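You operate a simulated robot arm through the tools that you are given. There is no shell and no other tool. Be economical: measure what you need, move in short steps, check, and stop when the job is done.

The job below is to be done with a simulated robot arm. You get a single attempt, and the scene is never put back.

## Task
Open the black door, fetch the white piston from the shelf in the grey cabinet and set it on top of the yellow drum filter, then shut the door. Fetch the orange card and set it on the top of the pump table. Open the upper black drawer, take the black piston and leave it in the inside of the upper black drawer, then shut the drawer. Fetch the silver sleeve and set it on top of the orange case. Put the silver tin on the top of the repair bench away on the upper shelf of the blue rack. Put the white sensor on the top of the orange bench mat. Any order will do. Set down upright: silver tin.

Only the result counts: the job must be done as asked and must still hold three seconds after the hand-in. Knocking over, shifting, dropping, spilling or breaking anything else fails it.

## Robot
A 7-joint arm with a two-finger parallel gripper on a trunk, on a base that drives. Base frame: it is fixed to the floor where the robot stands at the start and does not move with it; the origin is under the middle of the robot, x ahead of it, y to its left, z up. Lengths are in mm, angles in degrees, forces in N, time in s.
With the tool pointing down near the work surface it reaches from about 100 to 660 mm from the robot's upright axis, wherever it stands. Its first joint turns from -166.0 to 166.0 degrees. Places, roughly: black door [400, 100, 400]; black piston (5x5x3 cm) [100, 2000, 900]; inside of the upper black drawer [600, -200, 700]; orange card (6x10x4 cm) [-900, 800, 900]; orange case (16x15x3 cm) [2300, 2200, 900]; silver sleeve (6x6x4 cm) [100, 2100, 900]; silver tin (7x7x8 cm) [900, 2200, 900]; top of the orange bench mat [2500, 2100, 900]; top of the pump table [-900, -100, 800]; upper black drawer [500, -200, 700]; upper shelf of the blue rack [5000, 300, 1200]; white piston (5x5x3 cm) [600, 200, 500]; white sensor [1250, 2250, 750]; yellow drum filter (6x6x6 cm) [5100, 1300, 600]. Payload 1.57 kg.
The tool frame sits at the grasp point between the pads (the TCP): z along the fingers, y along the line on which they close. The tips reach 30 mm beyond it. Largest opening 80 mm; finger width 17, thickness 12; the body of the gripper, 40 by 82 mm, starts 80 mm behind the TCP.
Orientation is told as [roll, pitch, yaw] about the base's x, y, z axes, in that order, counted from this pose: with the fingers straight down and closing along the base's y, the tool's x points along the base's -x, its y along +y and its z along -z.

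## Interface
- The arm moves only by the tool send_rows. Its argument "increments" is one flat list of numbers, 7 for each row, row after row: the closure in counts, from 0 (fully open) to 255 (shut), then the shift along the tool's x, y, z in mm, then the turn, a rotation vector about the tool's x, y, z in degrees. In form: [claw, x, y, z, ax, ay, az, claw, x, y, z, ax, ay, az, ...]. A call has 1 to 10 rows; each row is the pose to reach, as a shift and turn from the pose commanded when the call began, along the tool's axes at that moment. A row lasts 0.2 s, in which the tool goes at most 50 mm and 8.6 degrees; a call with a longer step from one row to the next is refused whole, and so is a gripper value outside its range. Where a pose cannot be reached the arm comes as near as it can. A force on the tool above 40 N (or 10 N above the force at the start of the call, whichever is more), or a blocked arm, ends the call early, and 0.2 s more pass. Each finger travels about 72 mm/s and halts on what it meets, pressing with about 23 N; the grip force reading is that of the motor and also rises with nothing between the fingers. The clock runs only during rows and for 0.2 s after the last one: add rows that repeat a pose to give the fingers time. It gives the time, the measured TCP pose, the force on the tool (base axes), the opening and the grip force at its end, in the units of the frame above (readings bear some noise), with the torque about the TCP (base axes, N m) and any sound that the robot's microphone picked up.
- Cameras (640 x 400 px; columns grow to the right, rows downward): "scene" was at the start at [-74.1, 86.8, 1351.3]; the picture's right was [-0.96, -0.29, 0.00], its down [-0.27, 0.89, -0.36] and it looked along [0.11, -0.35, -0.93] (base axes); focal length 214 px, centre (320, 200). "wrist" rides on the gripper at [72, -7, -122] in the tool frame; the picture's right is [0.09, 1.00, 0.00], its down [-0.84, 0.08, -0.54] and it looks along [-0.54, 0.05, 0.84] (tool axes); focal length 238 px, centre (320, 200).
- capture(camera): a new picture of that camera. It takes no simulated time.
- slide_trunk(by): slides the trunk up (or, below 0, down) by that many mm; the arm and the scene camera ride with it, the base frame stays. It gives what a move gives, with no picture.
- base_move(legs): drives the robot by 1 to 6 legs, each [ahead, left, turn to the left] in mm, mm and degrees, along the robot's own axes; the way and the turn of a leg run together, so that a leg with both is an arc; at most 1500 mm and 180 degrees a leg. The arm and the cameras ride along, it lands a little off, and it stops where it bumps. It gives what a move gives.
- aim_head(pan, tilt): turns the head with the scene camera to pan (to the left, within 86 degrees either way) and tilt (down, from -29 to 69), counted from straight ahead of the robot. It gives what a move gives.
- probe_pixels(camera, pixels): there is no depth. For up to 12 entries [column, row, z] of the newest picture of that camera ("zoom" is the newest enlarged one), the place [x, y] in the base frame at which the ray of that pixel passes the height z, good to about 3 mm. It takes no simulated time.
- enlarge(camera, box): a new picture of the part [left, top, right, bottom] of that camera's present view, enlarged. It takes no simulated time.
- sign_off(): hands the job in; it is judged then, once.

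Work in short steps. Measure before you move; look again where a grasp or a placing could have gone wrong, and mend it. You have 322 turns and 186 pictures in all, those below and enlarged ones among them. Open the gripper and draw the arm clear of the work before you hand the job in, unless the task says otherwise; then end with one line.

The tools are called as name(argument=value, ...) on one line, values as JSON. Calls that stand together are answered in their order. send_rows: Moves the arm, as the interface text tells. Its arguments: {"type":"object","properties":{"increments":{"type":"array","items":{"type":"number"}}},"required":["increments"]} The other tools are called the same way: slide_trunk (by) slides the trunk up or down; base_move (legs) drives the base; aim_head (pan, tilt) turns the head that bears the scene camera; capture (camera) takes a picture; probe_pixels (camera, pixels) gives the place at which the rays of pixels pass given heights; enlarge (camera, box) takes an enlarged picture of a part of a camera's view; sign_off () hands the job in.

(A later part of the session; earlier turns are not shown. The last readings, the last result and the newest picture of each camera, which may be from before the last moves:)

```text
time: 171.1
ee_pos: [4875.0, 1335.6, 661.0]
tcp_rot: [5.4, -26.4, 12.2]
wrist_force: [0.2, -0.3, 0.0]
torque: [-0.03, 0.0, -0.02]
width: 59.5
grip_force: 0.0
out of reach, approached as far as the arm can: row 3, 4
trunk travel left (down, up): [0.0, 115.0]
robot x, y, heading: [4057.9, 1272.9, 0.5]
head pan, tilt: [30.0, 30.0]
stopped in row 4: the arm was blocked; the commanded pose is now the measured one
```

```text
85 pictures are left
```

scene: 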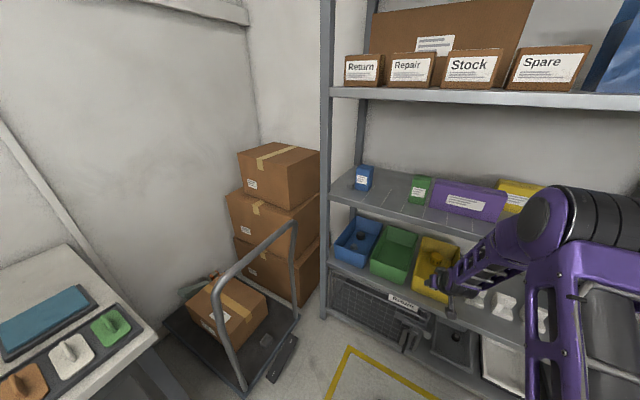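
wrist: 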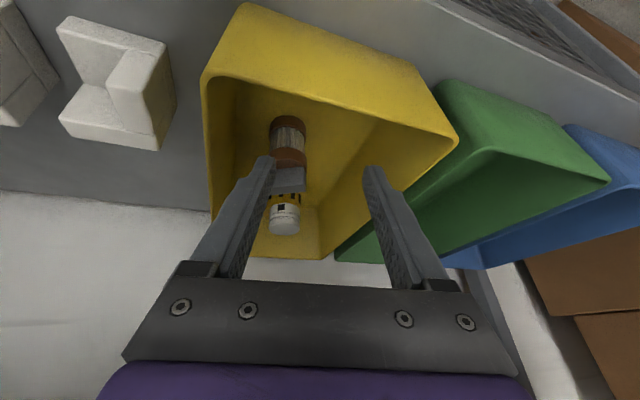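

I retract slightly and raise, to bring the tips above the rim.

send_rows(increments=[65, 2, 1, -10, 0, 0, 0, 65, 4, 2, -20, 0, 0, 0, 65, 6, 4, -30, 0, 0, 0, 65, 9, 5, -40, 0, 0, 0, 65, 9, 5, -50, 0, 0, 0])

capture(camera="scene")

```text
time: 172.5
ee_pos: [4861.3, 1335.7, 656.2]
tcp_rot: [6.2, -22.7, 12.5]
wrist_force: [-0.4, 0.7, -0.2]
torque: [0.03, -0.04, 0.0]
width: 59.7
grip_force: 0.0
out of reach, approached as far as the arm can: row 1, 2, 3, 4, 5
trunk travel left (down, up): [0.0, 115.0]
robot x, y, heading: [4061.2, 1274.5, 0.9]
head pan, tilt: [30.0, 30.0]
stopped in row 5: the arm was blocked; the commanded pose is now the measured one
```

```text
84 pictures are left
```

scene: 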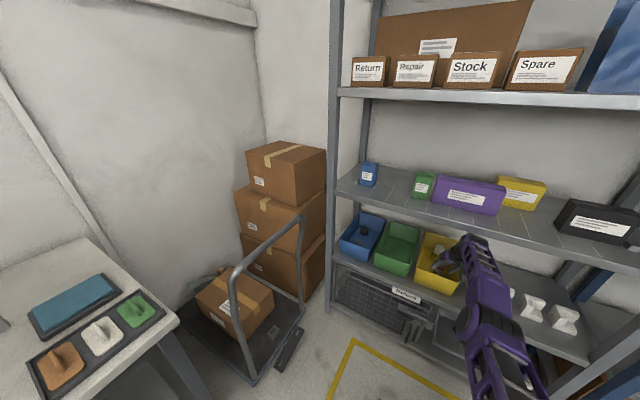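

The arm is stretched flat and near singular; the trunk can lift everything instead. I raise the trunk 90 mm, then back the base out.

slide_trunk(by=80)

base_move(legs=[[-300, 0, 0]])

send_rows(increments=[0, 25, 0, -30, 0, 0, 0, 0, 50, 0, -60, 0, 0, 0, 0, 70, 0, -90, 0, 0, 0, 0, 90, 0, -120, 0, 0, 0])

capture(camera="scene")

```text
time: 173.6
ee_pos: [4829.4, 1336.2, 671.9]
tcp_rot: [7.3, -17.8, 12.4]
wrist_force: [-0.4, -0.3, -0.8]
torque: [-0.01, 0.01, 0.04]
width: 59.4
grip_force: 0.0
trunk travel left (down, up): [-80.0, 35.0]
robot x, y, heading: [4058.6, 1274.8, 0.4]
head pan, tilt: [30.0, 30.0]
```

```text
time: 175.7
ee_pos: [4564.2, 1329.2, 735.8]
tcp_rot: [6.0, -23.0, 12.3]
wrist_force: [0.9, 0.5, 0.2]
torque: [0.0, -0.01, -0.02]
width: 59.8
grip_force: 0.0
trunk travel left (down, up): [-80.0, 35.0]
robot x, y, heading: [3763.8, 1273.2, 0.2]
head pan, tilt: [30.0, 30.0]
```

```text
time: 176.7
ee_pos: [4572.0, 1290.2, 803.9]
tcp_rot: [6.2, -22.9, 12.2]
wrist_force: [-0.4, -1.1, 0.0]
torque: [0.02, 0.0, -0.01]
width: 79.9
grip_force: 0.1
out of reach, approached as far as the arm can: row 1, 2, 3, 4
trunk travel left (down, up): [-80.0, 35.0]
robot x, y, heading: [3765.3, 1270.5, 0.0]
head pan, tilt: [30.0, 30.0]
```

```text
83 pictures are left
```

scene: 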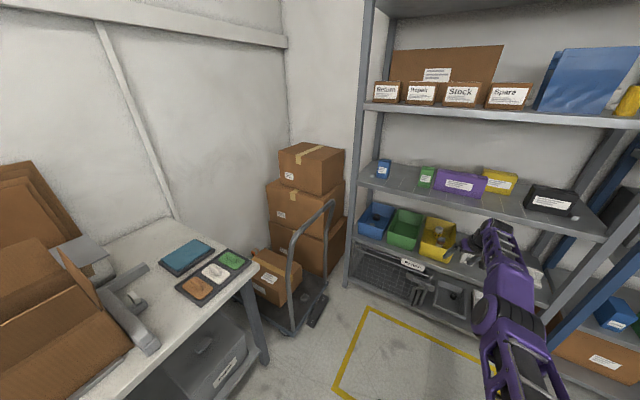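

The arm is out. I check the bin with piston and the upper shelf for any disturbance.

enlarge(camera="scene", box=[350, 140, 560, 290])

probe_pixels(camera="scene", pixels=[[427, 214, 640], [457, 223, 640], [419, 245, 640], [449, 256, 640], [350, 392, 0], [369, 308, 0]])

```text
2.67 times, centred on (455, 215) of scene
```

zoom: 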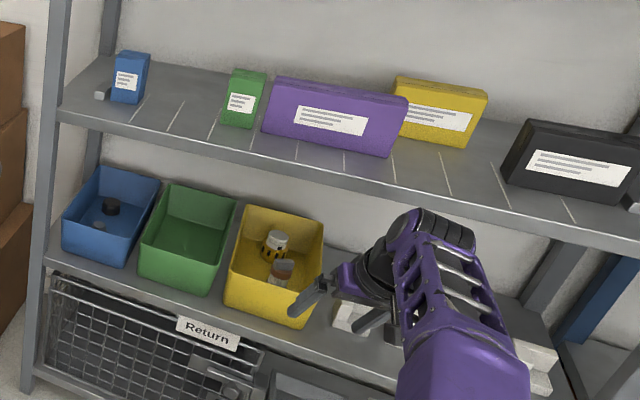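

```text
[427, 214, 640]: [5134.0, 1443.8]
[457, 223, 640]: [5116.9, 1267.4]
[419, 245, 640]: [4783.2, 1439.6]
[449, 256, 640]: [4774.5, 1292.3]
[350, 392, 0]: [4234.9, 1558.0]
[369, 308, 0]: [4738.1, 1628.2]
```

Piston stands on the filter and nothing else is disturbed. I retract the arm toward a compact, tool-down pose.

send_rows(increments=[0, 30, 3, -26, 0, 2.8, 0, 0, 60, 6, -52, 0, 5.6, 0, 0, 90, 9, -77, 0, 8.4, 0, 0, 120, 12, -103, 0, 11, 0, 0, 150, 15, -129, 0, 14, 0, 0, 180, 19, -155, 0, 17, 0, 0, 210, 22, -180, 0, 20, 0, 0, 240, 25, -206, 0, 22, 0, 0, 240, 25, -206, 0, 22, 0])

```text
time: 178.7
ee_pos: [4480.8, 1187.7, 912.5]
tcp_rot: [5.7, -1.0, 14.6]
wrist_force: [0.2, -0.5, -0.2]
torque: [0.02, 0.03, 0.04]
width: 79.8
grip_force: 0.0
out of reach, approached as far as the arm can: row 1, 2, 3, 4, 5, 6, 7, 8, 9
trunk travel left (down, up): [-80.0, 35.0]
robot x, y, heading: [3764.3, 1273.8, 0.4]
head pan, tilt: [30.0, 30.0]
```

Continue retracting.

send_rows(increments=[0, 36, 9, -5, 0.7, 0, 0, 0, 72, 19, -10, 1.4, 0, 0, 0, 108, 28, -15, 2.1, 0, 0, 0, 145, 38, -20, 2.8, 0, 0, 0, 181, 47, -25, 3.5, 0, 0, 0, 217, 57, -30, 4.2, 0, 2, 0, 253, 66, -35, 5, 0, 4, 0, 290, 76, -40, 5.7, 0, 6, 0, 290, 76, -40, 5.7, 0, 8, 0, 290, 76, -40, 5.7, 0, 14])

capture(camera="wrist")

```text
time: 180.9
ee_pos: [4463.6, 1134.4, 999.7]
tcp_rot: [0.3, -0.1, 0.5]
wrist_force: [-0.4, 0.1, 0.4]
torque: [-0.02, -0.01, -0.01]
width: 80.1
grip_force: 0.0
out of reach, approached as far as the arm can: row 1, 2, 3, 4, 5, 6, 7, 8, 9, 10
trunk travel left (down, up): [-80.0, 35.0]
robot x, y, heading: [3761.6, 1271.1, 0.3]
head pan, tilt: [30.0, 30.0]
```

```text
81 pictures are left
```

wrist: 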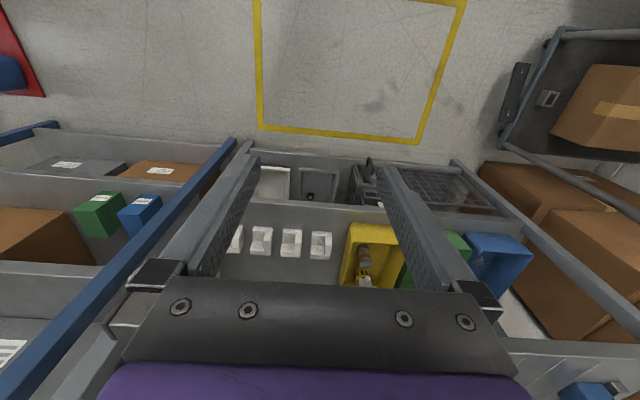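

The arm does not retract in x; I look at its posture.

aim_head(pan=-20, tilt=45)

capture(camera="scene")

```text
time: 182.1
ee_pos: [4462.7, 1133.9, 1000.6]
tcp_rot: [0.2, -0.3, 0.6]
wrist_force: [0.1, 0.3, 0.1]
torque: [0.02, 0.01, 0.01]
width: 79.8
grip_force: 0.0
trunk travel left (down, up): [-80.0, 35.0]
robot x, y, heading: [3764.6, 1271.2, 0.2]
head pan, tilt: [-20.0, 45.0]
```

```text
80 pictures are left
```

scene: 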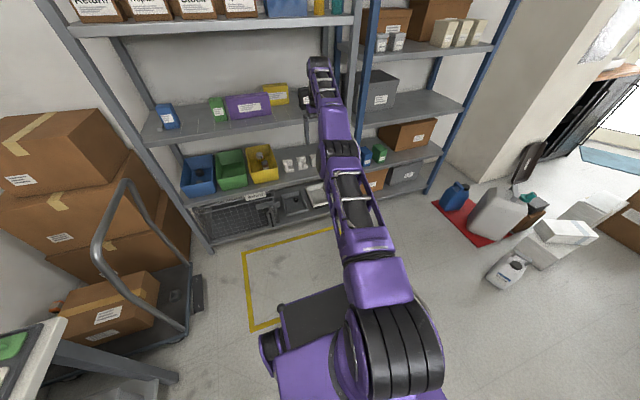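

The arm is almost straight (near singular), so pulls respond weakly. I command a longer pull back and up to bend the elbow.

send_rows(increments=[0, 48, 0, -5, 0, 0, 0, 0, 96, 0, -10, 0, 0, 0, 0, 144, 0, -15, 0, 0, 0, 0, 192, 0, -20, 0, 0, 0, 0, 240, 0, -25, 0, 0, 0, 0, 288, 0, -30, 0, 0, 0, 0, 320, 0, -30, 0, 0, 0, 0, 320, 0, -30, 0, 0, 0, 0, 320, 0, -30, 0, 0, 0, 0, 320, 0, -30, 0, 0, 0])

```text
time: 184.2
ee_pos: [4397.0, 1024.2, 1105.1]
tcp_rot: [0.1, -0.5, 0.6]
wrist_force: [-0.4, 0.4, -0.4]
torque: [-0.03, -0.01, 0.0]
width: 79.9
grip_force: 0.1
out of reach, approached as far as the arm can: row 1, 2, 3, 4, 5, 6, 7, 8, 9, 10
trunk travel left (down, up): [-80.0, 35.0]
robot x, y, heading: [3762.3, 1270.4, 0.3]
head pan, tilt: [-20.0, 45.0]
```

Likely the elbow went past its maximum-extension point and hit its stop; pulling in pushes it further into the stop. I first extend outward, then pull in with a change of direction.

send_rows(increments=[0, -30, -12, -20, 0, 0, 0, 0, -64, -25, -40, 0, 0, 0, 0, -96, -37, -60, 0, 0, 0, 0, -96, -37, -60, 0, 0, 0, 0, -96, -37, -60, 0, 0, 0, 0, -96, -37, -60, 0, 0, 0])

send_rows(increments=[0, 40, 15, 25, 0, 0, 0, 0, 75, 30, 50, 0, 0, 0, 0, 110, 45, 75, 0, 0, 0, 0, 145, 60, 100, 0, 0, 0, 0, 180, 75, 125, 0, 0, 0, 0, 215, 90, 150, 0, 0, 0, 0, 250, 105, 165, 0, 0, 0, 0, 280, 120, 165, 0, 0, 0, 0, 280, 120, 165, 0, 0, 0])

```text
time: 185.7
ee_pos: [4395.9, 1028.2, 1117.4]
tcp_rot: [0.1, -0.5, 0.5]
wrist_force: [-0.1, 0.1, 0.7]
torque: [-0.01, 0.01, 0.02]
width: 80.0
grip_force: 0.1
out of reach, approached as far as the arm can: row 1, 2, 3, 4, 5, 6
trunk travel left (down, up): [-80.0, 35.0]
robot x, y, heading: [3763.6, 1268.6, 0.4]
head pan, tilt: [-20.0, 45.0]
```

```text
time: 187.7
ee_pos: [4113.0, 1141.0, 951.1]
tcp_rot: [0.2, -0.5, 0.6]
wrist_force: [-0.6, -0.1, 0.0]
torque: [0.01, 0.0, 0.02]
width: 79.8
grip_force: 0.2
trunk travel left (down, up): [-80.0, 35.0]
robot x, y, heading: [3764.9, 1270.9, 0.3]
head pan, tilt: [-20.0, 45.0]
```

The elbow is bent again and the arm is compact. Next the silver tin: I turn to face the bench and strafe along it to x≈900.

base_move(legs=[[0, 70, 0], [0, 0, 89.7], [0, 1400, 0], [0, 1450, 0]])

aim_head(pan=0, tilt=40)

capture(camera="scene")

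```text
time: 219.6
ee_pos: [1063.4, 1724.0, 950.8]
tcp_rot: [0.1, -0.5, 91.0]
wrist_force: [-0.1, 0.3, 0.0]
torque: [-0.02, -0.02, -0.01]
width: 80.0
grip_force: 0.0
trunk travel left (down, up): [-80.0, 35.0]
robot x, y, heading: [935.0, 1372.6, 90.9]
head pan, tilt: [-20.0, 45.0]
```

```text
time: 220.4
ee_pos: [1062.6, 1723.7, 949.9]
tcp_rot: [0.1, -0.5, 91.1]
wrist_force: [0.7, -0.4, -0.4]
torque: [-0.02, -0.03, 0.0]
width: 79.9
grip_force: 0.0
trunk travel left (down, up): [-80.0, 35.0]
robot x, y, heading: [939.4, 1374.5, 91.1]
head pan, tilt: [0.0, 40.0]
```

```text
79 pictures are left
```

scene: 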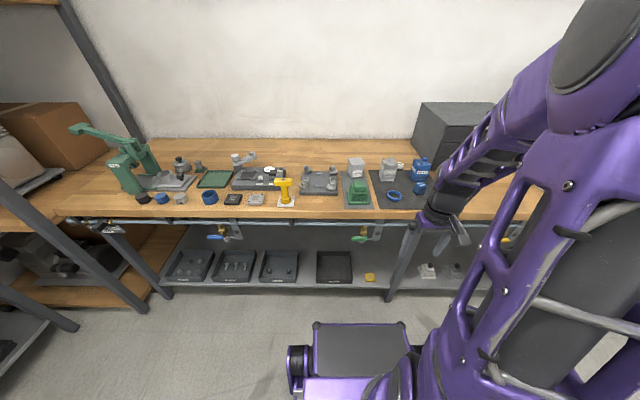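

I enlarge the bench views to identify the items.

enlarge(camera="scene", box=[120, 130, 300, 230])

enlarge(camera="scene", box=[290, 130, 470, 230])

```text
3.56 times, centred on (210, 180) of scene
```

zoom: 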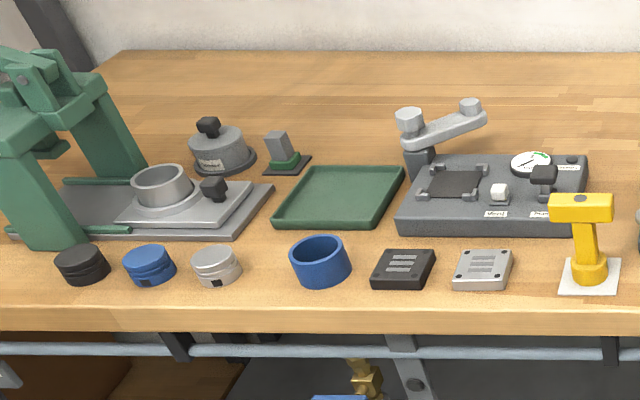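

```text
3.56 times, centred on (380, 180) of scene
```

zoom: 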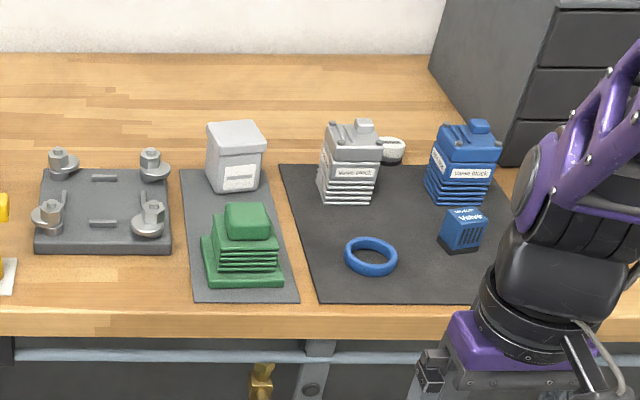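

I probe candidates at bench heights.

probe_pixels(camera="zoom", pixels=[[236, 190, 870], [236, 190, 840], [236, 190, 900], [348, 203, 870], [300, 338, 870], [300, 305, 870], [395, 160, 870]])

enlarge(camera="scene", box=[120, 130, 300, 230])

probe_pixels(camera="zoom", pixels=[[85, 280, 870], [215, 283, 870], [215, 283, 900], [162, 205, 910], [162, 170, 950], [320, 330, 870], [320, 306, 870]])

```text
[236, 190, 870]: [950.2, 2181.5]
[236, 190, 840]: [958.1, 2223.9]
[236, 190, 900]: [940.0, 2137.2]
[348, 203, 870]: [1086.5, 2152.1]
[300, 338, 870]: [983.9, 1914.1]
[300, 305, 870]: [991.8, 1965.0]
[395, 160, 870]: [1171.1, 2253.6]
```

```text
3.56 times, centred on (210, 180) of scene
```

zoom: 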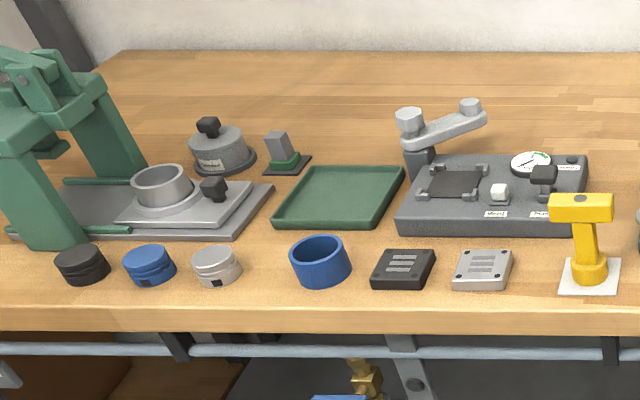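

```text
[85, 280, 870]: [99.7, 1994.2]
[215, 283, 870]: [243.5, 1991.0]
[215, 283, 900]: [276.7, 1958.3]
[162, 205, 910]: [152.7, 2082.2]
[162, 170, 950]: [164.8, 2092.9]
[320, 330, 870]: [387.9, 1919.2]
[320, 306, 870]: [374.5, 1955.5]
```

Bench top z≈870, front edge y≈1950; tin's front base at (950,2181). I check how close the base may go (lower shelf and legs).

probe_pixels(camera="scene", pixels=[[330, 288, 250], [330, 288, 300], [330, 288, 200], [390, 301, 0], [390, 301, 30], [165, 297, 0], [400, 325, 250], [315, 322, 250], [319, 323, 350]])

```text
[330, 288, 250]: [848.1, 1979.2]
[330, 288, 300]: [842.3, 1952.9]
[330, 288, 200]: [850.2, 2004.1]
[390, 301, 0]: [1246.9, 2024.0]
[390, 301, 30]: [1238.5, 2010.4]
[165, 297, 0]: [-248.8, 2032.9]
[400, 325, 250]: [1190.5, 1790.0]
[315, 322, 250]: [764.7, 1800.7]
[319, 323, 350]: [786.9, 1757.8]
```

Lower shelf front is y≈1985, so axis y≈1545 is fine. I drive ahead 170 and look from the wrist.

base_move(legs=[[170, 0, -1]])

send_rows(increments=[0, -30, -35, -15, 0, 0, 0, 0, -60, -70, -30, 0, 0, 0, 0, -90, -100, -45, 0, 0, 0, 0, -120, -110, -60, 0, 0, 0, 0, -120, -110, -60, 0, 0, 0])

capture(camera="wrist")

```text
time: 221.8
ee_pos: [1069.5, 1890.3, 949.9]
tcp_rot: [0.2, -0.5, 90.0]
wrist_force: [-0.5, 0.0, -0.2]
torque: [0.02, 0.0, 0.0]
width: 80.1
grip_force: 0.1
trunk travel left (down, up): [-80.0, 35.0]
robot x, y, heading: [935.6, 1541.6, 89.8]
head pan, tilt: [0.0, 40.0]
```

```text
time: 223.1
ee_pos: [1177.6, 2010.2, 1010.1]
tcp_rot: [0.1, -0.4, 90.1]
wrist_force: [1.2, -1.0, 0.6]
torque: [0.01, -0.04, -0.01]
width: 80.0
grip_force: 0.1
trunk travel left (down, up): [-80.0, 35.0]
robot x, y, heading: [934.5, 1543.7, 89.6]
head pan, tilt: [0.0, 40.0]
```

```text
75 pictures are left
```

wrist: 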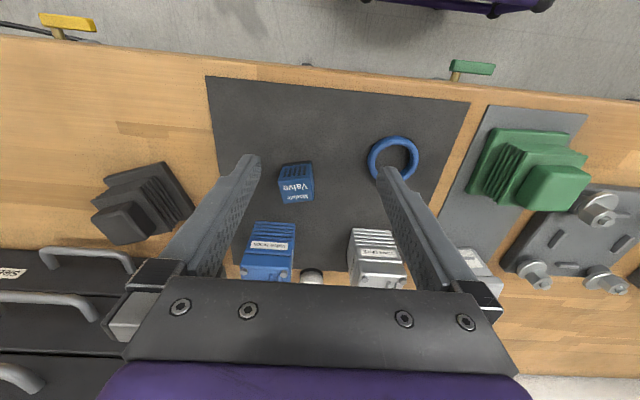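

That moved right (+x); useful view of the mat. Now I move left toward the tin and look.

send_rows(increments=[0, 0, 40, 0, 0, 0, 0, 0, 0, 85, 0, 0, 0, 0, 0, 0, 130, 0, 0, 0, 0, 0, -5, 175, 0, 0, 0, 0, 0, -20, 215, 0, 0, 0, 0, 0, -50, 222, -10, 0, 0, 0, 0, -50, 222, -10, 0, 0, 0])

capture(camera="wrist")

```text
time: 224.7
ee_pos: [957.4, 2061.5, 1024.0]
tcp_rot: [0.2, -0.5, 90.1]
wrist_force: [0.4, 0.3, 0.5]
torque: [-0.02, -0.02, -0.02]
width: 80.0
grip_force: 0.0
trunk travel left (down, up): [-80.0, 35.0]
robot x, y, heading: [937.0, 1538.0, 89.8]
head pan, tilt: [0.0, 40.0]
```

```text
74 pictures are left
```

wrist: 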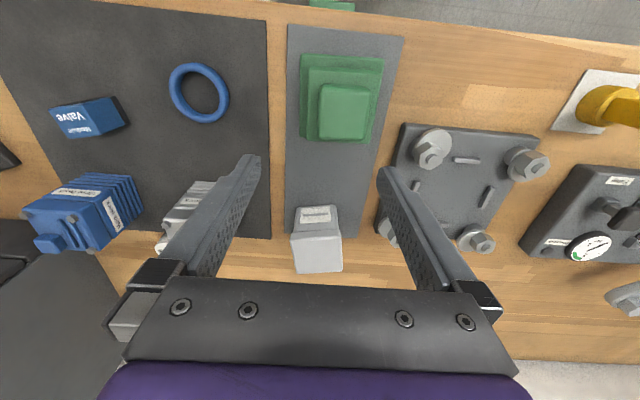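

I measure the tin's top face at z≈950.

enlarge(camera="wrist", box=[260, 190, 380, 290])

probe_pixels(camera="wrist", pixels=[[292, 235, 950], [340, 232, 950], [343, 270, 950], [295, 274, 950], [297, 206, 872], [337, 205, 872], [300, 205, 950], [340, 110, 940]])

```text
4.00 times, centred on (320, 240) of wrist
```

zoom: 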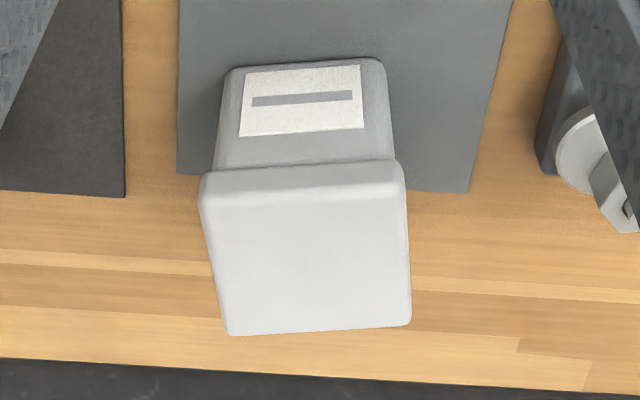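

```text
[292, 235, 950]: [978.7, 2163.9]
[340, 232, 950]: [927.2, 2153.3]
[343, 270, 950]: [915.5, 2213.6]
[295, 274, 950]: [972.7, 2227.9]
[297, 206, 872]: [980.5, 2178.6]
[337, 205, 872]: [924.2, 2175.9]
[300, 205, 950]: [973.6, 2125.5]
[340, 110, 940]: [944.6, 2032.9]
```

Tin centre ≈(948,2190), turned ~11°. I move above it with matching yaw.

send_rows(increments=[0, -32, 2, 3, 0, 0, -3, 0, -64, 4, 5, 0, 0, -6, 0, -96, 7, 8, 0, 0, -9, 0, -129, 9, 12, 0, 0, -11, 0, -129, 9, 12, 0, 0, -11])

capture(camera="wrist")

```text
time: 225.8
ee_pos: [948.6, 2192.1, 1010.0]
tcp_rot: [-0.1, -0.4, 101.1]
wrist_force: [0.7, -0.3, 1.2]
torque: [-0.02, -0.02, 0.03]
width: 80.0
grip_force: 0.0
trunk travel left (down, up): [-80.0, 35.0]
robot x, y, heading: [935.0, 1541.0, 89.9]
head pan, tilt: [0.0, 40.0]
```

```text
72 pictures are left
```

wrist: 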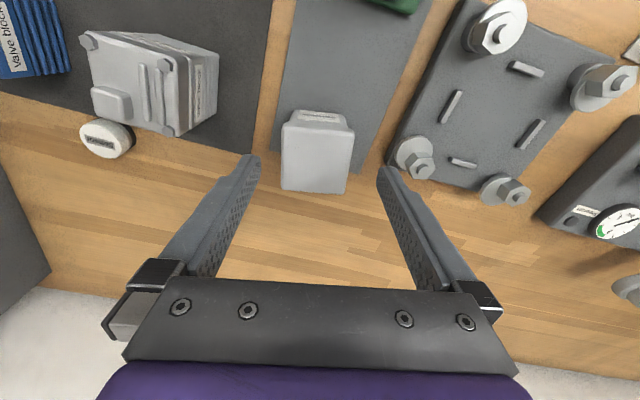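

Well aligned. I descend 85 mm, close, and note the white round thing at (107,138).

probe_pixels(camera="wrist", pixels=[[107, 132, 890], [107, 155, 872], [82, 135, 890], [133, 135, 890]])

send_rows(increments=[0, 0, -3, 30, 0, 0, 0, 0, 0, -3, 60, 0, 0, 0, 0, 0, -3, 85, 0, 0, 0, 100, 0, -3, 85, 0, 0, 0, 200, 0, -3, 85, 0, 0, 0, 230, 0, -3, 85, 0, 0, 0, 230, 0, -3, 85, 0, 0, 0])

capture(camera="wrist")

```text
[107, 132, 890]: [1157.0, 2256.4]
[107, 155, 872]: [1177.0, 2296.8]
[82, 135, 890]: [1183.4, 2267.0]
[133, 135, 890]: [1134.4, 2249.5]
```

```text
time: 227.4
ee_pos: [950.8, 2190.2, 923.3]
tcp_rot: [0.0, -0.5, 101.2]
wrist_force: [0.7, 0.0, -0.2]
torque: [0.01, -0.04, -0.01]
width: 62.0
grip_force: 23.1
trunk travel left (down, up): [-80.0, 35.0]
robot x, y, heading: [936.9, 1544.4, 89.9]
head pan, tilt: [0.0, 40.0]
```

```text
71 pictures are left
```

wrist: 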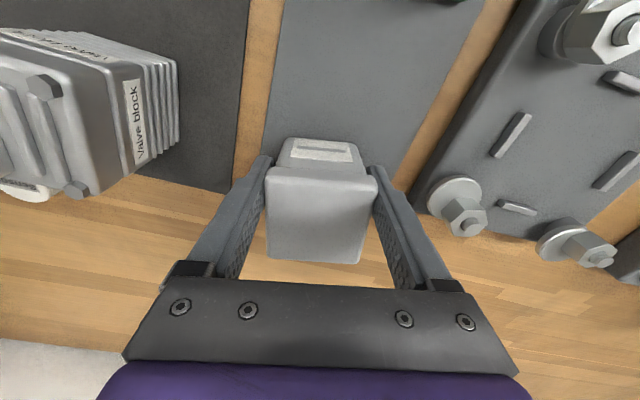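

Gripped (62 mm). I lift and retract to a carrying pose.

send_rows(increments=[235, 0, 0, -30, 0, 0, 0, 235, 0, 0, -70, 0, 0, 0, 235, 0, 0, -110, 0, 0, 0, 235, 30, 0, -140, 0, 0, 2, 235, 75, 5, -140, 0, 0, 4, 235, 120, 10, -140, 0, 0, 6, 235, 165, 15, -140, 0, 0, 8, 235, 210, 20, -140, 0, 0, 10, 235, 250, 25, -140, 0, 0, 11, 235, 250, 25, -140, 0, 0, 11])

capture(camera="wrist")

```text
time: 229.7
ee_pos: [975.6, 1942.4, 1064.3]
tcp_rot: [0.1, -0.5, 90.1]
wrist_force: [0.3, 0.1, -2.5]
torque: [-0.02, 0.0, -0.01]
width: 61.7
grip_force: 23.0
trunk travel left (down, up): [-80.0, 35.0]
robot x, y, heading: [937.2, 1538.6, 90.0]
head pan, tilt: [0.0, 40.0]
```

```text
70 pictures are left
```

wrist: 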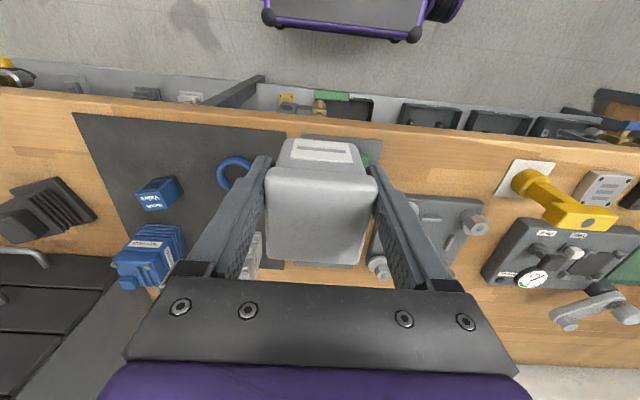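

Held. I drive back and strafe along the bench toward the rack end, then turn to face the racks.

base_move(legs=[[-190, 0, 0], [0, -1450, 0], [0, -1400, 0], [0, 0, -90]])

aim_head(pan=-25, tilt=25)

capture(camera="scene")

```text
time: 262.3
ee_pos: [4211.0, 1264.3, 1064.3]
tcp_rot: [0.2, -0.5, -2.0]
wrist_force: [0.5, -0.6, -2.3]
torque: [-0.01, 0.05, 0.01]
width: 61.8
grip_force: 23.1
trunk travel left (down, up): [-80.0, 35.0]
robot x, y, heading: [3813.7, 1316.3, -2.1]
head pan, tilt: [0.0, 40.0]
```

```text
time: 263.2
ee_pos: [4210.2, 1263.7, 1063.2]
tcp_rot: [0.1, -0.4, -2.1]
wrist_force: [0.2, -0.3, -2.4]
torque: [-0.06, 0.03, 0.01]
width: 61.7
grip_force: 22.7
trunk travel left (down, up): [-80.0, 35.0]
robot x, y, heading: [3810.9, 1313.2, -2.3]
head pan, tilt: [-25.0, 25.0]
```

```text
69 pictures are left
```

scene: 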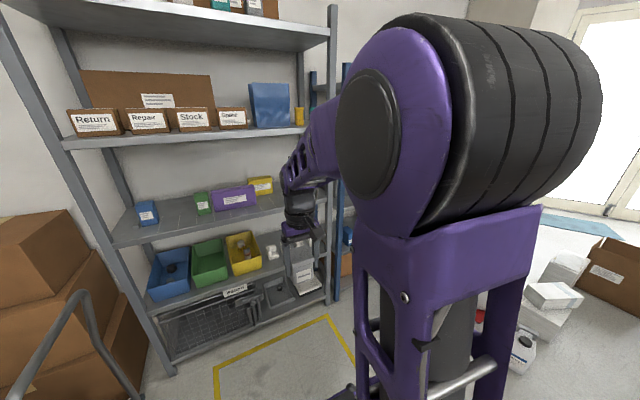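

The arm hides the blue rack. I strafe right by 650 and look again with the head panned left.

base_move(legs=[[0, -650, 2]])

aim_head(pan=20, tilt=20)

capture(camera="scene")

capture(camera="wrist")

```text
time: 269.9
ee_pos: [4195.3, 629.4, 1064.0]
tcp_rot: [0.0, -0.4, -0.2]
wrist_force: [0.7, -0.6, -2.7]
torque: [-0.06, 0.06, 0.01]
width: 61.7
grip_force: 22.6
trunk travel left (down, up): [-80.0, 35.0]
robot x, y, heading: [3794.5, 669.2, -0.4]
head pan, tilt: [-25.0, 25.0]
```

```text
time: 271.0
ee_pos: [4195.2, 630.5, 1062.6]
tcp_rot: [0.1, -0.3, -0.2]
wrist_force: [-1.6, 0.5, -2.6]
torque: [0.0, 0.05, 0.0]
width: 61.8
grip_force: 23.2
trunk travel left (down, up): [-80.0, 35.0]
robot x, y, heading: [3795.1, 671.1, -0.6]
head pan, tilt: [20.0, 20.0]
```

```text
68 pictures are left
```

scene: 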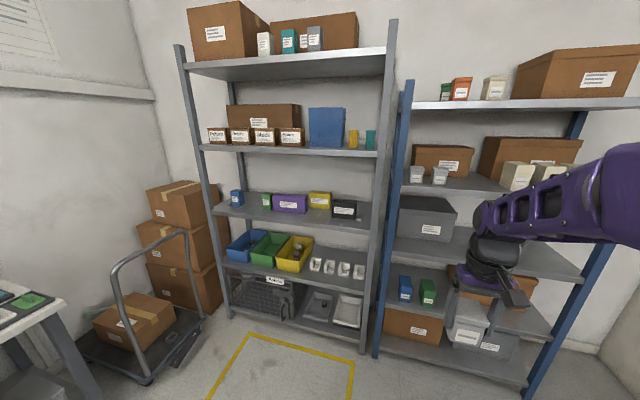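

```text
67 pictures are left
```

wrist: 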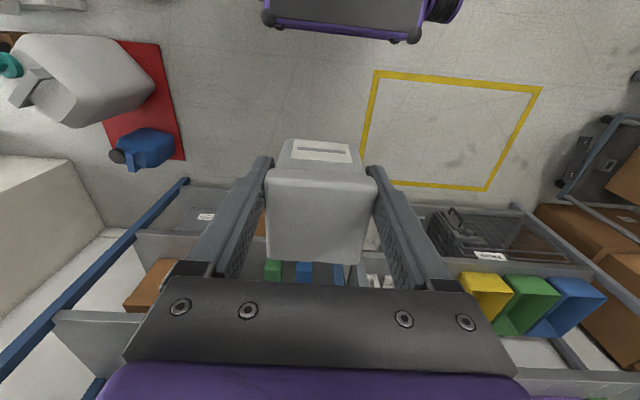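

The upper shelf (z≈1200) holds cartons, cups (415,175), (438,177) and white boxes. I enlarge and probe for the free spot.

enlarge(camera="scene", box=[390, 90, 640, 240])

probe_pixels(camera="scene", pixels=[[405, 190, 1200], [405, 190, 1180], [405, 190, 1150], [480, 192, 1180], [480, 192, 1200], [415, 182, 1180], [438, 184, 1180], [500, 188, 1180], [405, 108, 1550], [390, 255, 800], [380, 355, 0], [525, 395, 0]])

```text
2.56 times, centred on (515, 165) of scene
```

zoom: 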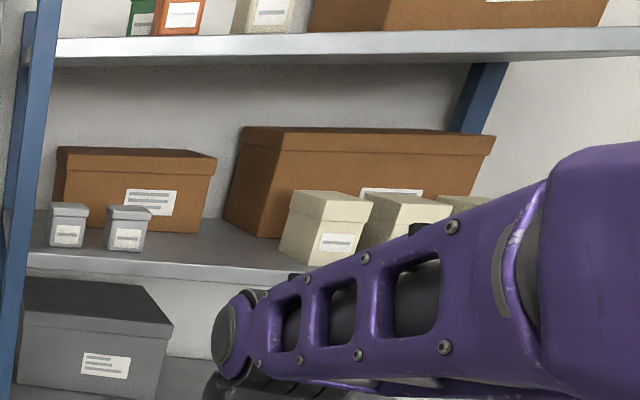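

```text
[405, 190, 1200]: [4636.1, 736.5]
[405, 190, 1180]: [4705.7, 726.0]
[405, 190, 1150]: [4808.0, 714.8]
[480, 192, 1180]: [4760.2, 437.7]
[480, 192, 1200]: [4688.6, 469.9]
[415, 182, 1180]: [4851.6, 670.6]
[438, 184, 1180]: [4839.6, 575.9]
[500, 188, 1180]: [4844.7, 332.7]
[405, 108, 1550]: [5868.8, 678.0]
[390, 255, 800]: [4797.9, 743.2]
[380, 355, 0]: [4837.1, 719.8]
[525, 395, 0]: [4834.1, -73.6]
```

Free gap lies between the second small tin and the white box. I probe its bounds at shelf height.

probe_pixels(camera="zoom", pixels=[[148, 250, 1155], [108, 250, 1155], [85, 247, 1155], [280, 264, 1155], [222, 235, 1155], [300, 272, 1155], [30, 253, 1155], [200, 264, 1155], [225, 228, 1155], [170, 232, 1155]])

```text
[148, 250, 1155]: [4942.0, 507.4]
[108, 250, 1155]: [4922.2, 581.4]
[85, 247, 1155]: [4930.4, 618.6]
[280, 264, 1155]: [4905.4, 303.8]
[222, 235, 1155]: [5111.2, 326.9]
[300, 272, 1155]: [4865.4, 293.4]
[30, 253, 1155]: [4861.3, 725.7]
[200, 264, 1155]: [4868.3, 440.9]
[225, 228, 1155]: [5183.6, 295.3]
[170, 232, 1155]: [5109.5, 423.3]
```

Gap is y 304–507 at x≈4910, shelf top ≈1160. I raise the trunk and arm, then drive to it.

slide_trunk(by=35)

send_rows(increments=[235, 0, 0, -30, 0, 0, 0, 235, 0, 0, -65, 0, 0, 0, 235, 0, 0, -100, 0, 0, 0, 235, 0, 0, -135, 0, 0, 0, 235, 0, 0, -170, 0, 0, 0, 235, 0, 0, -170, 0, 0, 0])

base_move(legs=[[0, -225, 0], [430, 0, 0]])

capture(camera="scene")

capture(camera="wrist")

```text
time: 271.8
ee_pos: [4196.3, 629.0, 1098.4]
tcp_rot: [0.1, -0.3, -0.2]
wrist_force: [-1.3, 0.4, -3.1]
torque: [0.03, 0.02, -0.03]
width: 61.8
grip_force: 22.8
trunk travel left (down, up): [-115.0, 0.0]
robot x, y, heading: [3792.9, 671.0, -0.4]
head pan, tilt: [20.0, 20.0]
```

```text
time: 273.2
ee_pos: [4195.2, 628.6, 1267.7]
tcp_rot: [0.2, -0.3, -0.3]
wrist_force: [-0.3, 0.6, -2.5]
torque: [-0.03, 0.07, -0.01]
width: 62.1
grip_force: 22.4
trunk travel left (down, up): [-115.0, 0.0]
robot x, y, heading: [3793.1, 673.9, -0.4]
head pan, tilt: [20.0, 20.0]
```

```text
time: 278.2
ee_pos: [4622.9, 403.5, 1267.1]
tcp_rot: [0.1, -0.4, 0.1]
wrist_force: [0.0, -0.1, -3.2]
torque: [0.0, 0.07, 0.04]
width: 61.6
grip_force: 22.8
trunk travel left (down, up): [-115.0, 0.0]
robot x, y, heading: [4219.0, 441.3, -0.3]
head pan, tilt: [20.0, 20.0]
```

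```text
65 pictures are left
```

scene: 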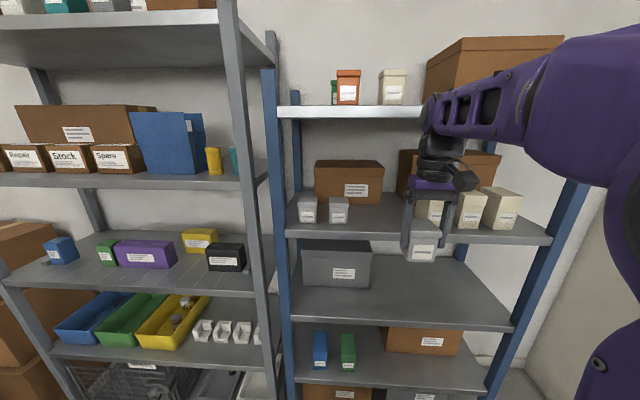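

```text
64 pictures are left
```

wrist: 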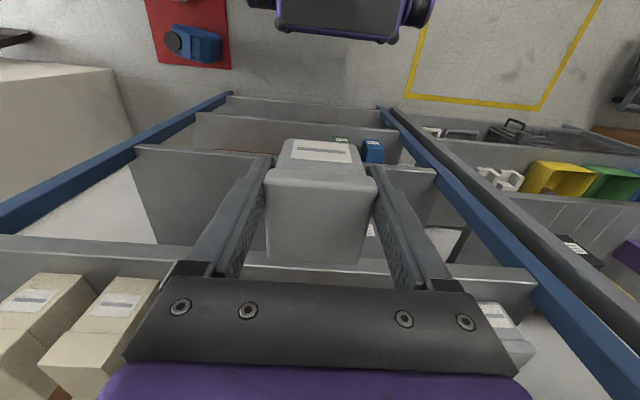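

The forearm top is near the top shelf's lip height, so I must enter lower. I measure the upper shelf's edge height precisely from here.

probe_pixels(camera="scene", pixels=[[300, 229, 1165], [300, 229, 1140], [300, 237, 1140], [390, 236, 1165], [390, 236, 1140], [300, 106, 1440], [300, 117, 1440], [340, 222, 1165], [309, 221, 1165], [437, 222, 1165]])

probe_pixels(camera="wrist", pixels=[[440, 262, 1165], [440, 262, 1140], [440, 285, 1165], [100, 240, 1165], [100, 240, 1140], [150, 275, 1235], [95, 295, 1235], [490, 320, 1235]])

```text
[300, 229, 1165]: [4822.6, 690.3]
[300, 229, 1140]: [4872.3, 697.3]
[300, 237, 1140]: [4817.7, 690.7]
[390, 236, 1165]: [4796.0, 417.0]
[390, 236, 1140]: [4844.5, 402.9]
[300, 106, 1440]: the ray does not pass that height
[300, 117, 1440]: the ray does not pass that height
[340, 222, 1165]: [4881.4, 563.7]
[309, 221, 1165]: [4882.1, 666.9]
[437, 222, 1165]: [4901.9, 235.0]
```

```text
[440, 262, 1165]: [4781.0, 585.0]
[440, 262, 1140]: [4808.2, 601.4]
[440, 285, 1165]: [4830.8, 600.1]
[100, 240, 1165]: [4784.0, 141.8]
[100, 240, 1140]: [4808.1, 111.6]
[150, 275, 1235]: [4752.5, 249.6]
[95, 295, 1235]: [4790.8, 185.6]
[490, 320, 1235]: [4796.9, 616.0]
```

Shelf top ≈1160 at x≈4827. I lower to 1230, drive 190 closer.

send_rows(increments=[235, 0, 0, 20, 0, 0, 0, 235, 0, 0, 37, 0, 0, 0, 235, 0, 0, 37, 0, 0, 0])

base_move(legs=[[185, 0, 0]])

capture(camera="scene")

capture(camera="wrist")

```text
time: 279.0
ee_pos: [4624.8, 403.6, 1226.0]
tcp_rot: [0.2, 0.0, 0.1]
wrist_force: [0.4, -0.4, -2.8]
torque: [-0.04, 0.02, -0.01]
width: 61.8
grip_force: 23.1
trunk travel left (down, up): [-115.0, 0.0]
robot x, y, heading: [4227.5, 440.4, -0.2]
head pan, tilt: [20.0, 20.0]
```

```text
time: 280.6
ee_pos: [4809.2, 402.9, 1227.7]
tcp_rot: [0.1, -0.2, 0.1]
wrist_force: [0.3, -0.8, -2.3]
torque: [-0.02, -0.07, -0.03]
width: 61.6
grip_force: 22.9
trunk travel left (down, up): [-115.0, 0.0]
robot x, y, heading: [4407.6, 441.8, -0.2]
head pan, tilt: [20.0, 20.0]
```

```text
63 pictures are left
```

scene: 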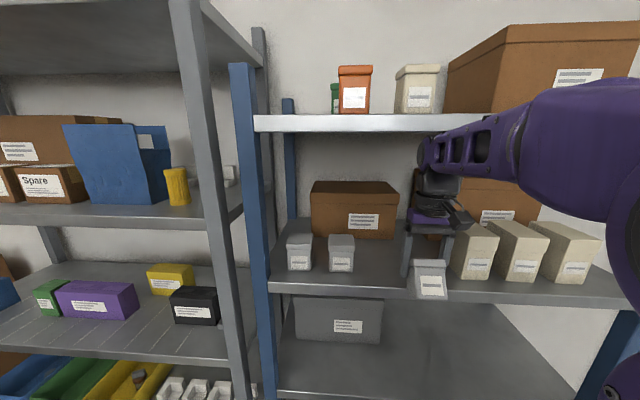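

```text
62 pictures are left
```

wrist: 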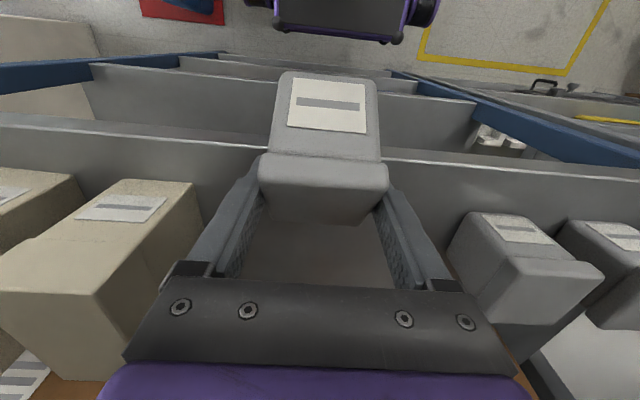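

The tin touched the shelf lip and tilted in the grip (~26°, bottom toward the robot). I back off and pitch the tool by -26°, which makes it upright again and also lowers the wrist.

base_move(legs=[[-150, 0, 0]])

send_rows(increments=[240, 0, 0, -15, 0, -6.5, 0, 240, 0, 0, -30, 0, -13, 0, 240, 0, 0, -40, 0, -19.5, 0, 240, 0, 0, -40, 0, -26, 0, 240, 0, 0, -40, 0, -26, 0])

capture(camera="scene")

capture(camera="wrist")

```text
time: 281.9
ee_pos: [4659.3, 404.1, 1224.4]
tcp_rot: [0.2, 0.2, 0.2]
wrist_force: [0.2, 1.4, -2.7]
torque: [0.0, -0.03, -0.01]
width: 61.7
grip_force: 22.8
trunk travel left (down, up): [-115.0, 0.0]
robot x, y, heading: [4259.5, 444.9, -0.0]
head pan, tilt: [20.0, 20.0]
```

```text
time: 283.0
ee_pos: [4682.0, 400.9, 1198.7]
tcp_rot: [0.9, -16.3, -0.4]
wrist_force: [-1.0, -0.5, -3.6]
torque: [0.01, -0.03, -0.03]
width: 61.9
grip_force: 23.1
trunk travel left (down, up): [-115.0, 0.0]
robot x, y, heading: [4259.3, 444.8, 0.1]
head pan, tilt: [20.0, 20.0]
stopped in row 5: the arm was blocked; the commanded pose is now the measured one
```

```text
61 pictures are left
```

scene: 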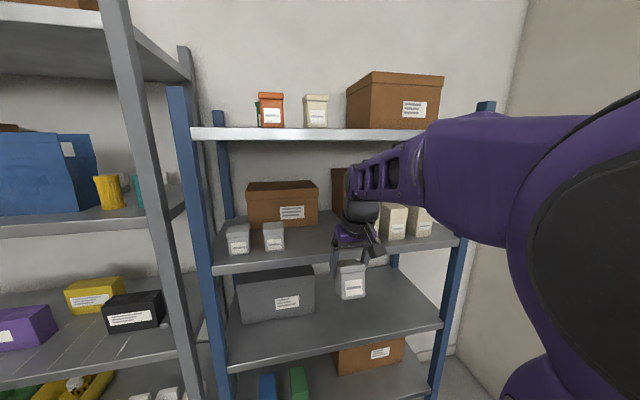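

```text
60 pictures are left
```

wrist: 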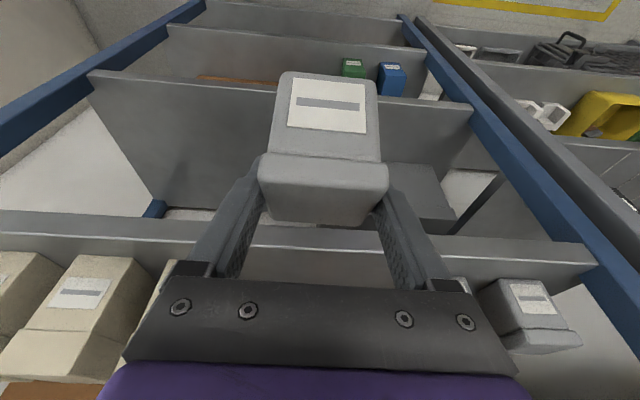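

The elbow seems to be folding against the robot itself. I back the base 150 and extend the arm forward while raising and pitching.

base_move(legs=[[-150, 0, 0]])

send_rows(increments=[240, -30, 0, 0, 0, 0, 0, 240, -62, 0, -5, 0, 0, 0, 240, -95, 0, -10, 0, -2, 0, 240, -125, 0, -18, 0, -4, 0, 240, -145, 0, -28, 0, -6, 0, 240, -160, 0, -38, 0, -8, 0, 240, -160, 0, -38, 0, -9.5, 0])

capture(camera="scene")

```text
time: 284.4
ee_pos: [4537.8, 400.9, 1200.8]
tcp_rot: [0.8, -16.3, -0.3]
wrist_force: [1.0, 0.7, -2.4]
torque: [-0.03, -0.06, -0.02]
width: 61.8
grip_force: 23.5
trunk travel left (down, up): [-115.0, 0.0]
robot x, y, heading: [4114.0, 441.0, -0.1]
head pan, tilt: [20.0, 20.0]
```

```text
time: 286.0
ee_pos: [4682.1, 400.2, 1280.7]
tcp_rot: [0.9, -25.8, -0.5]
wrist_force: [-0.2, -0.2, -2.6]
torque: [0.0, -0.05, 0.03]
width: 62.1
grip_force: 22.6
trunk travel left (down, up): [-115.0, 0.0]
robot x, y, heading: [4113.8, 444.4, -0.2]
head pan, tilt: [20.0, 20.0]
```

```text
59 pictures are left
```

scene: 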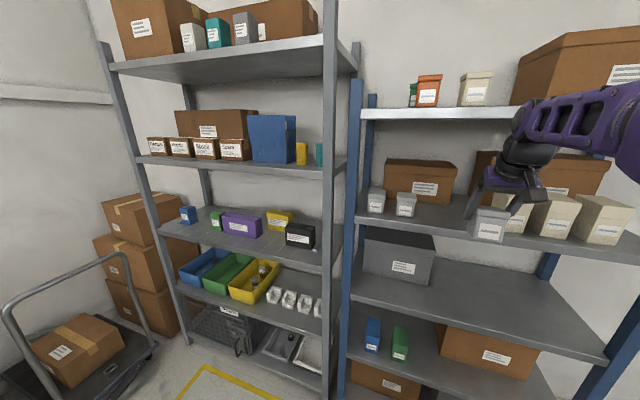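

I check the tin's uprightness.

enlarge(camera="scene", box=[420, 80, 640, 260])

```text
2.22 times, centred on (530, 170) of scene
```

zoom: 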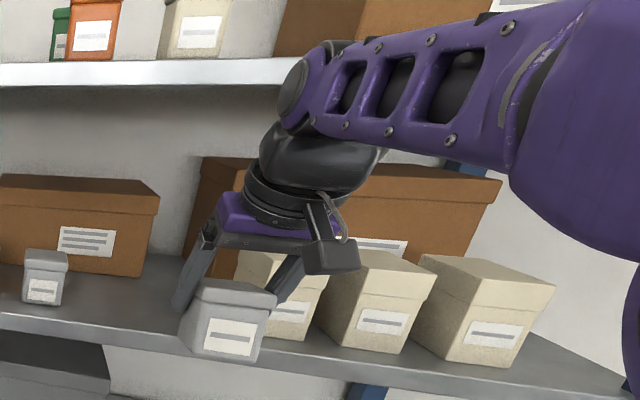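

The tin looks upright. I lower to TCP z≈1243 and drive in 222 mm.

send_rows(increments=[240, 8, 0, 16, 0, 0, 0, 240, 16.5, 0, 34, 0, 0, 0, 240, 16.5, 0, 34, 0, 0, 0])

base_move(legs=[[95, 0, 0]])

capture(camera="scene")

capture(camera="wrist")

```text
time: 286.8
ee_pos: [4681.4, 400.3, 1243.1]
tcp_rot: [0.9, -25.8, -0.6]
wrist_force: [-1.3, -0.2, -1.9]
torque: [0.02, -0.02, -0.01]
width: 61.5
grip_force: 23.0
trunk travel left (down, up): [-115.0, 0.0]
robot x, y, heading: [4111.9, 444.5, -0.2]
head pan, tilt: [20.0, 20.0]
```

```text
time: 287.9
ee_pos: [4774.9, 398.7, 1243.6]
tcp_rot: [0.9, -25.8, -0.6]
wrist_force: [-0.2, 1.1, -1.7]
torque: [-0.02, 0.02, -0.01]
width: 61.6
grip_force: 23.1
trunk travel left (down, up): [-115.0, 0.0]
robot x, y, heading: [4208.4, 442.8, -0.2]
head pan, tilt: [20.0, 20.0]
```

```text
57 pictures are left
```

scene: 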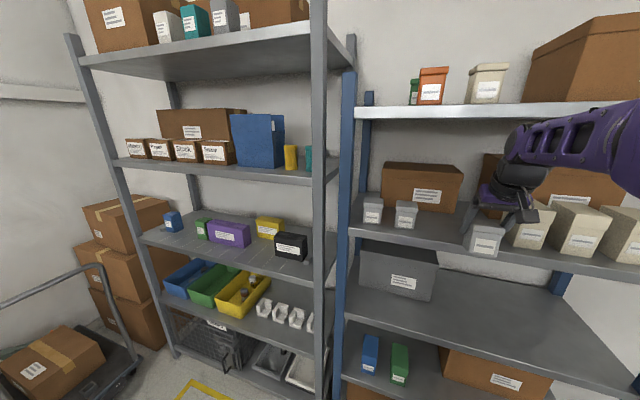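

```text
56 pictures are left
```

wrist: 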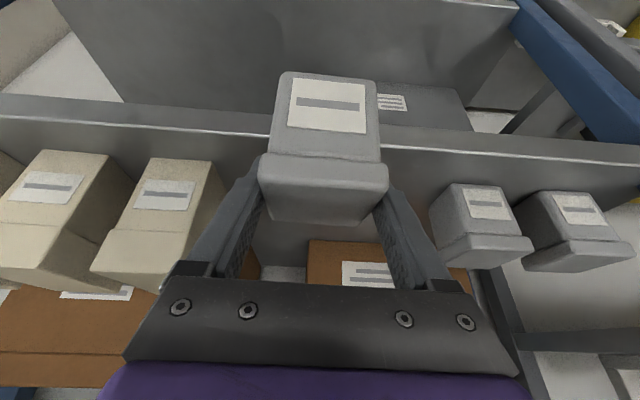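

I check the tin's bottom height by probing its lower edge against its known x.

enlarge(camera="scene", box=[430, 180, 550, 270])

probe_pixels(camera="scene", pixels=[[480, 254, 1200], [480, 254, 1190], [480, 254, 1180], [480, 254, 1170], [430, 240, 1165], [430, 240, 1155]])

```text
4.44 times, centred on (490, 225) of scene
```

zoom: 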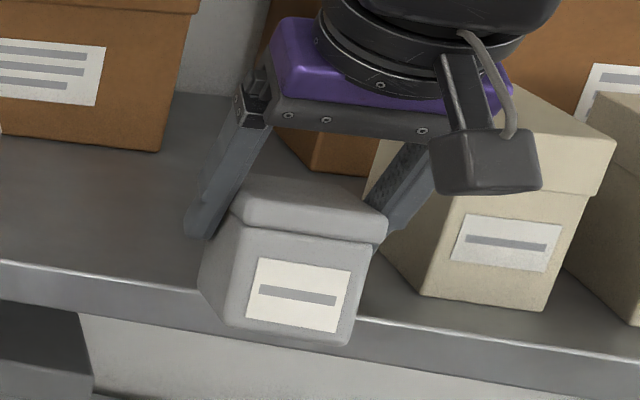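

```text
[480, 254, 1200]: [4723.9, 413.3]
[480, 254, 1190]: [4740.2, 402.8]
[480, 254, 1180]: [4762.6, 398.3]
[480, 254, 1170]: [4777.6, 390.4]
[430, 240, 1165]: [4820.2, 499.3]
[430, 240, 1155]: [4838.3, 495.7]
```

Tin bottom ≈1180, shelf ≈1160. I drive in the remaining 130 mm.

base_move(legs=[[130, 0, 0]])

capture(camera="wrist")

```text
time: 289.2
ee_pos: [4903.5, 399.0, 1242.7]
tcp_rot: [0.9, -25.6, -0.6]
wrist_force: [-0.4, -0.1, -2.1]
torque: [0.0, 0.0, 0.01]
width: 61.7
grip_force: 23.3
trunk travel left (down, up): [-115.0, 0.0]
robot x, y, heading: [4335.2, 441.1, -0.4]
head pan, tilt: [20.0, 20.0]
```

```text
54 pictures are left
```

wrist: 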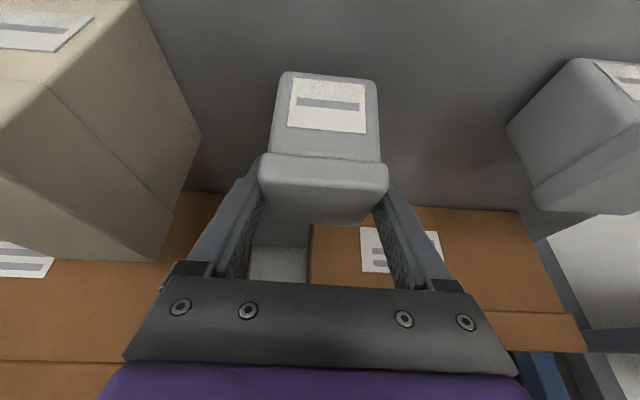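

Lower gently until contact.

send_rows(increments=[240, 2, 0, 4, 0, 0, 0, 240, 4, 0, 8, 0, 0, 0, 240, 5.5, 0, 11.5, 0, 0, 0, 240, 7, 0, 14, 0, 0, 0])

```text
time: 290.2
ee_pos: [4901.6, 399.3, 1230.1]
tcp_rot: [0.7, -26.0, -0.6]
wrist_force: [-2.1, 0.7, 17.9]
torque: [-0.57, -0.3, -0.03]
width: 61.8
grip_force: 23.4
trunk travel left (down, up): [-115.0, 0.0]
robot x, y, heading: [4334.7, 446.1, -0.2]
head pan, tilt: [20.0, 20.0]
```

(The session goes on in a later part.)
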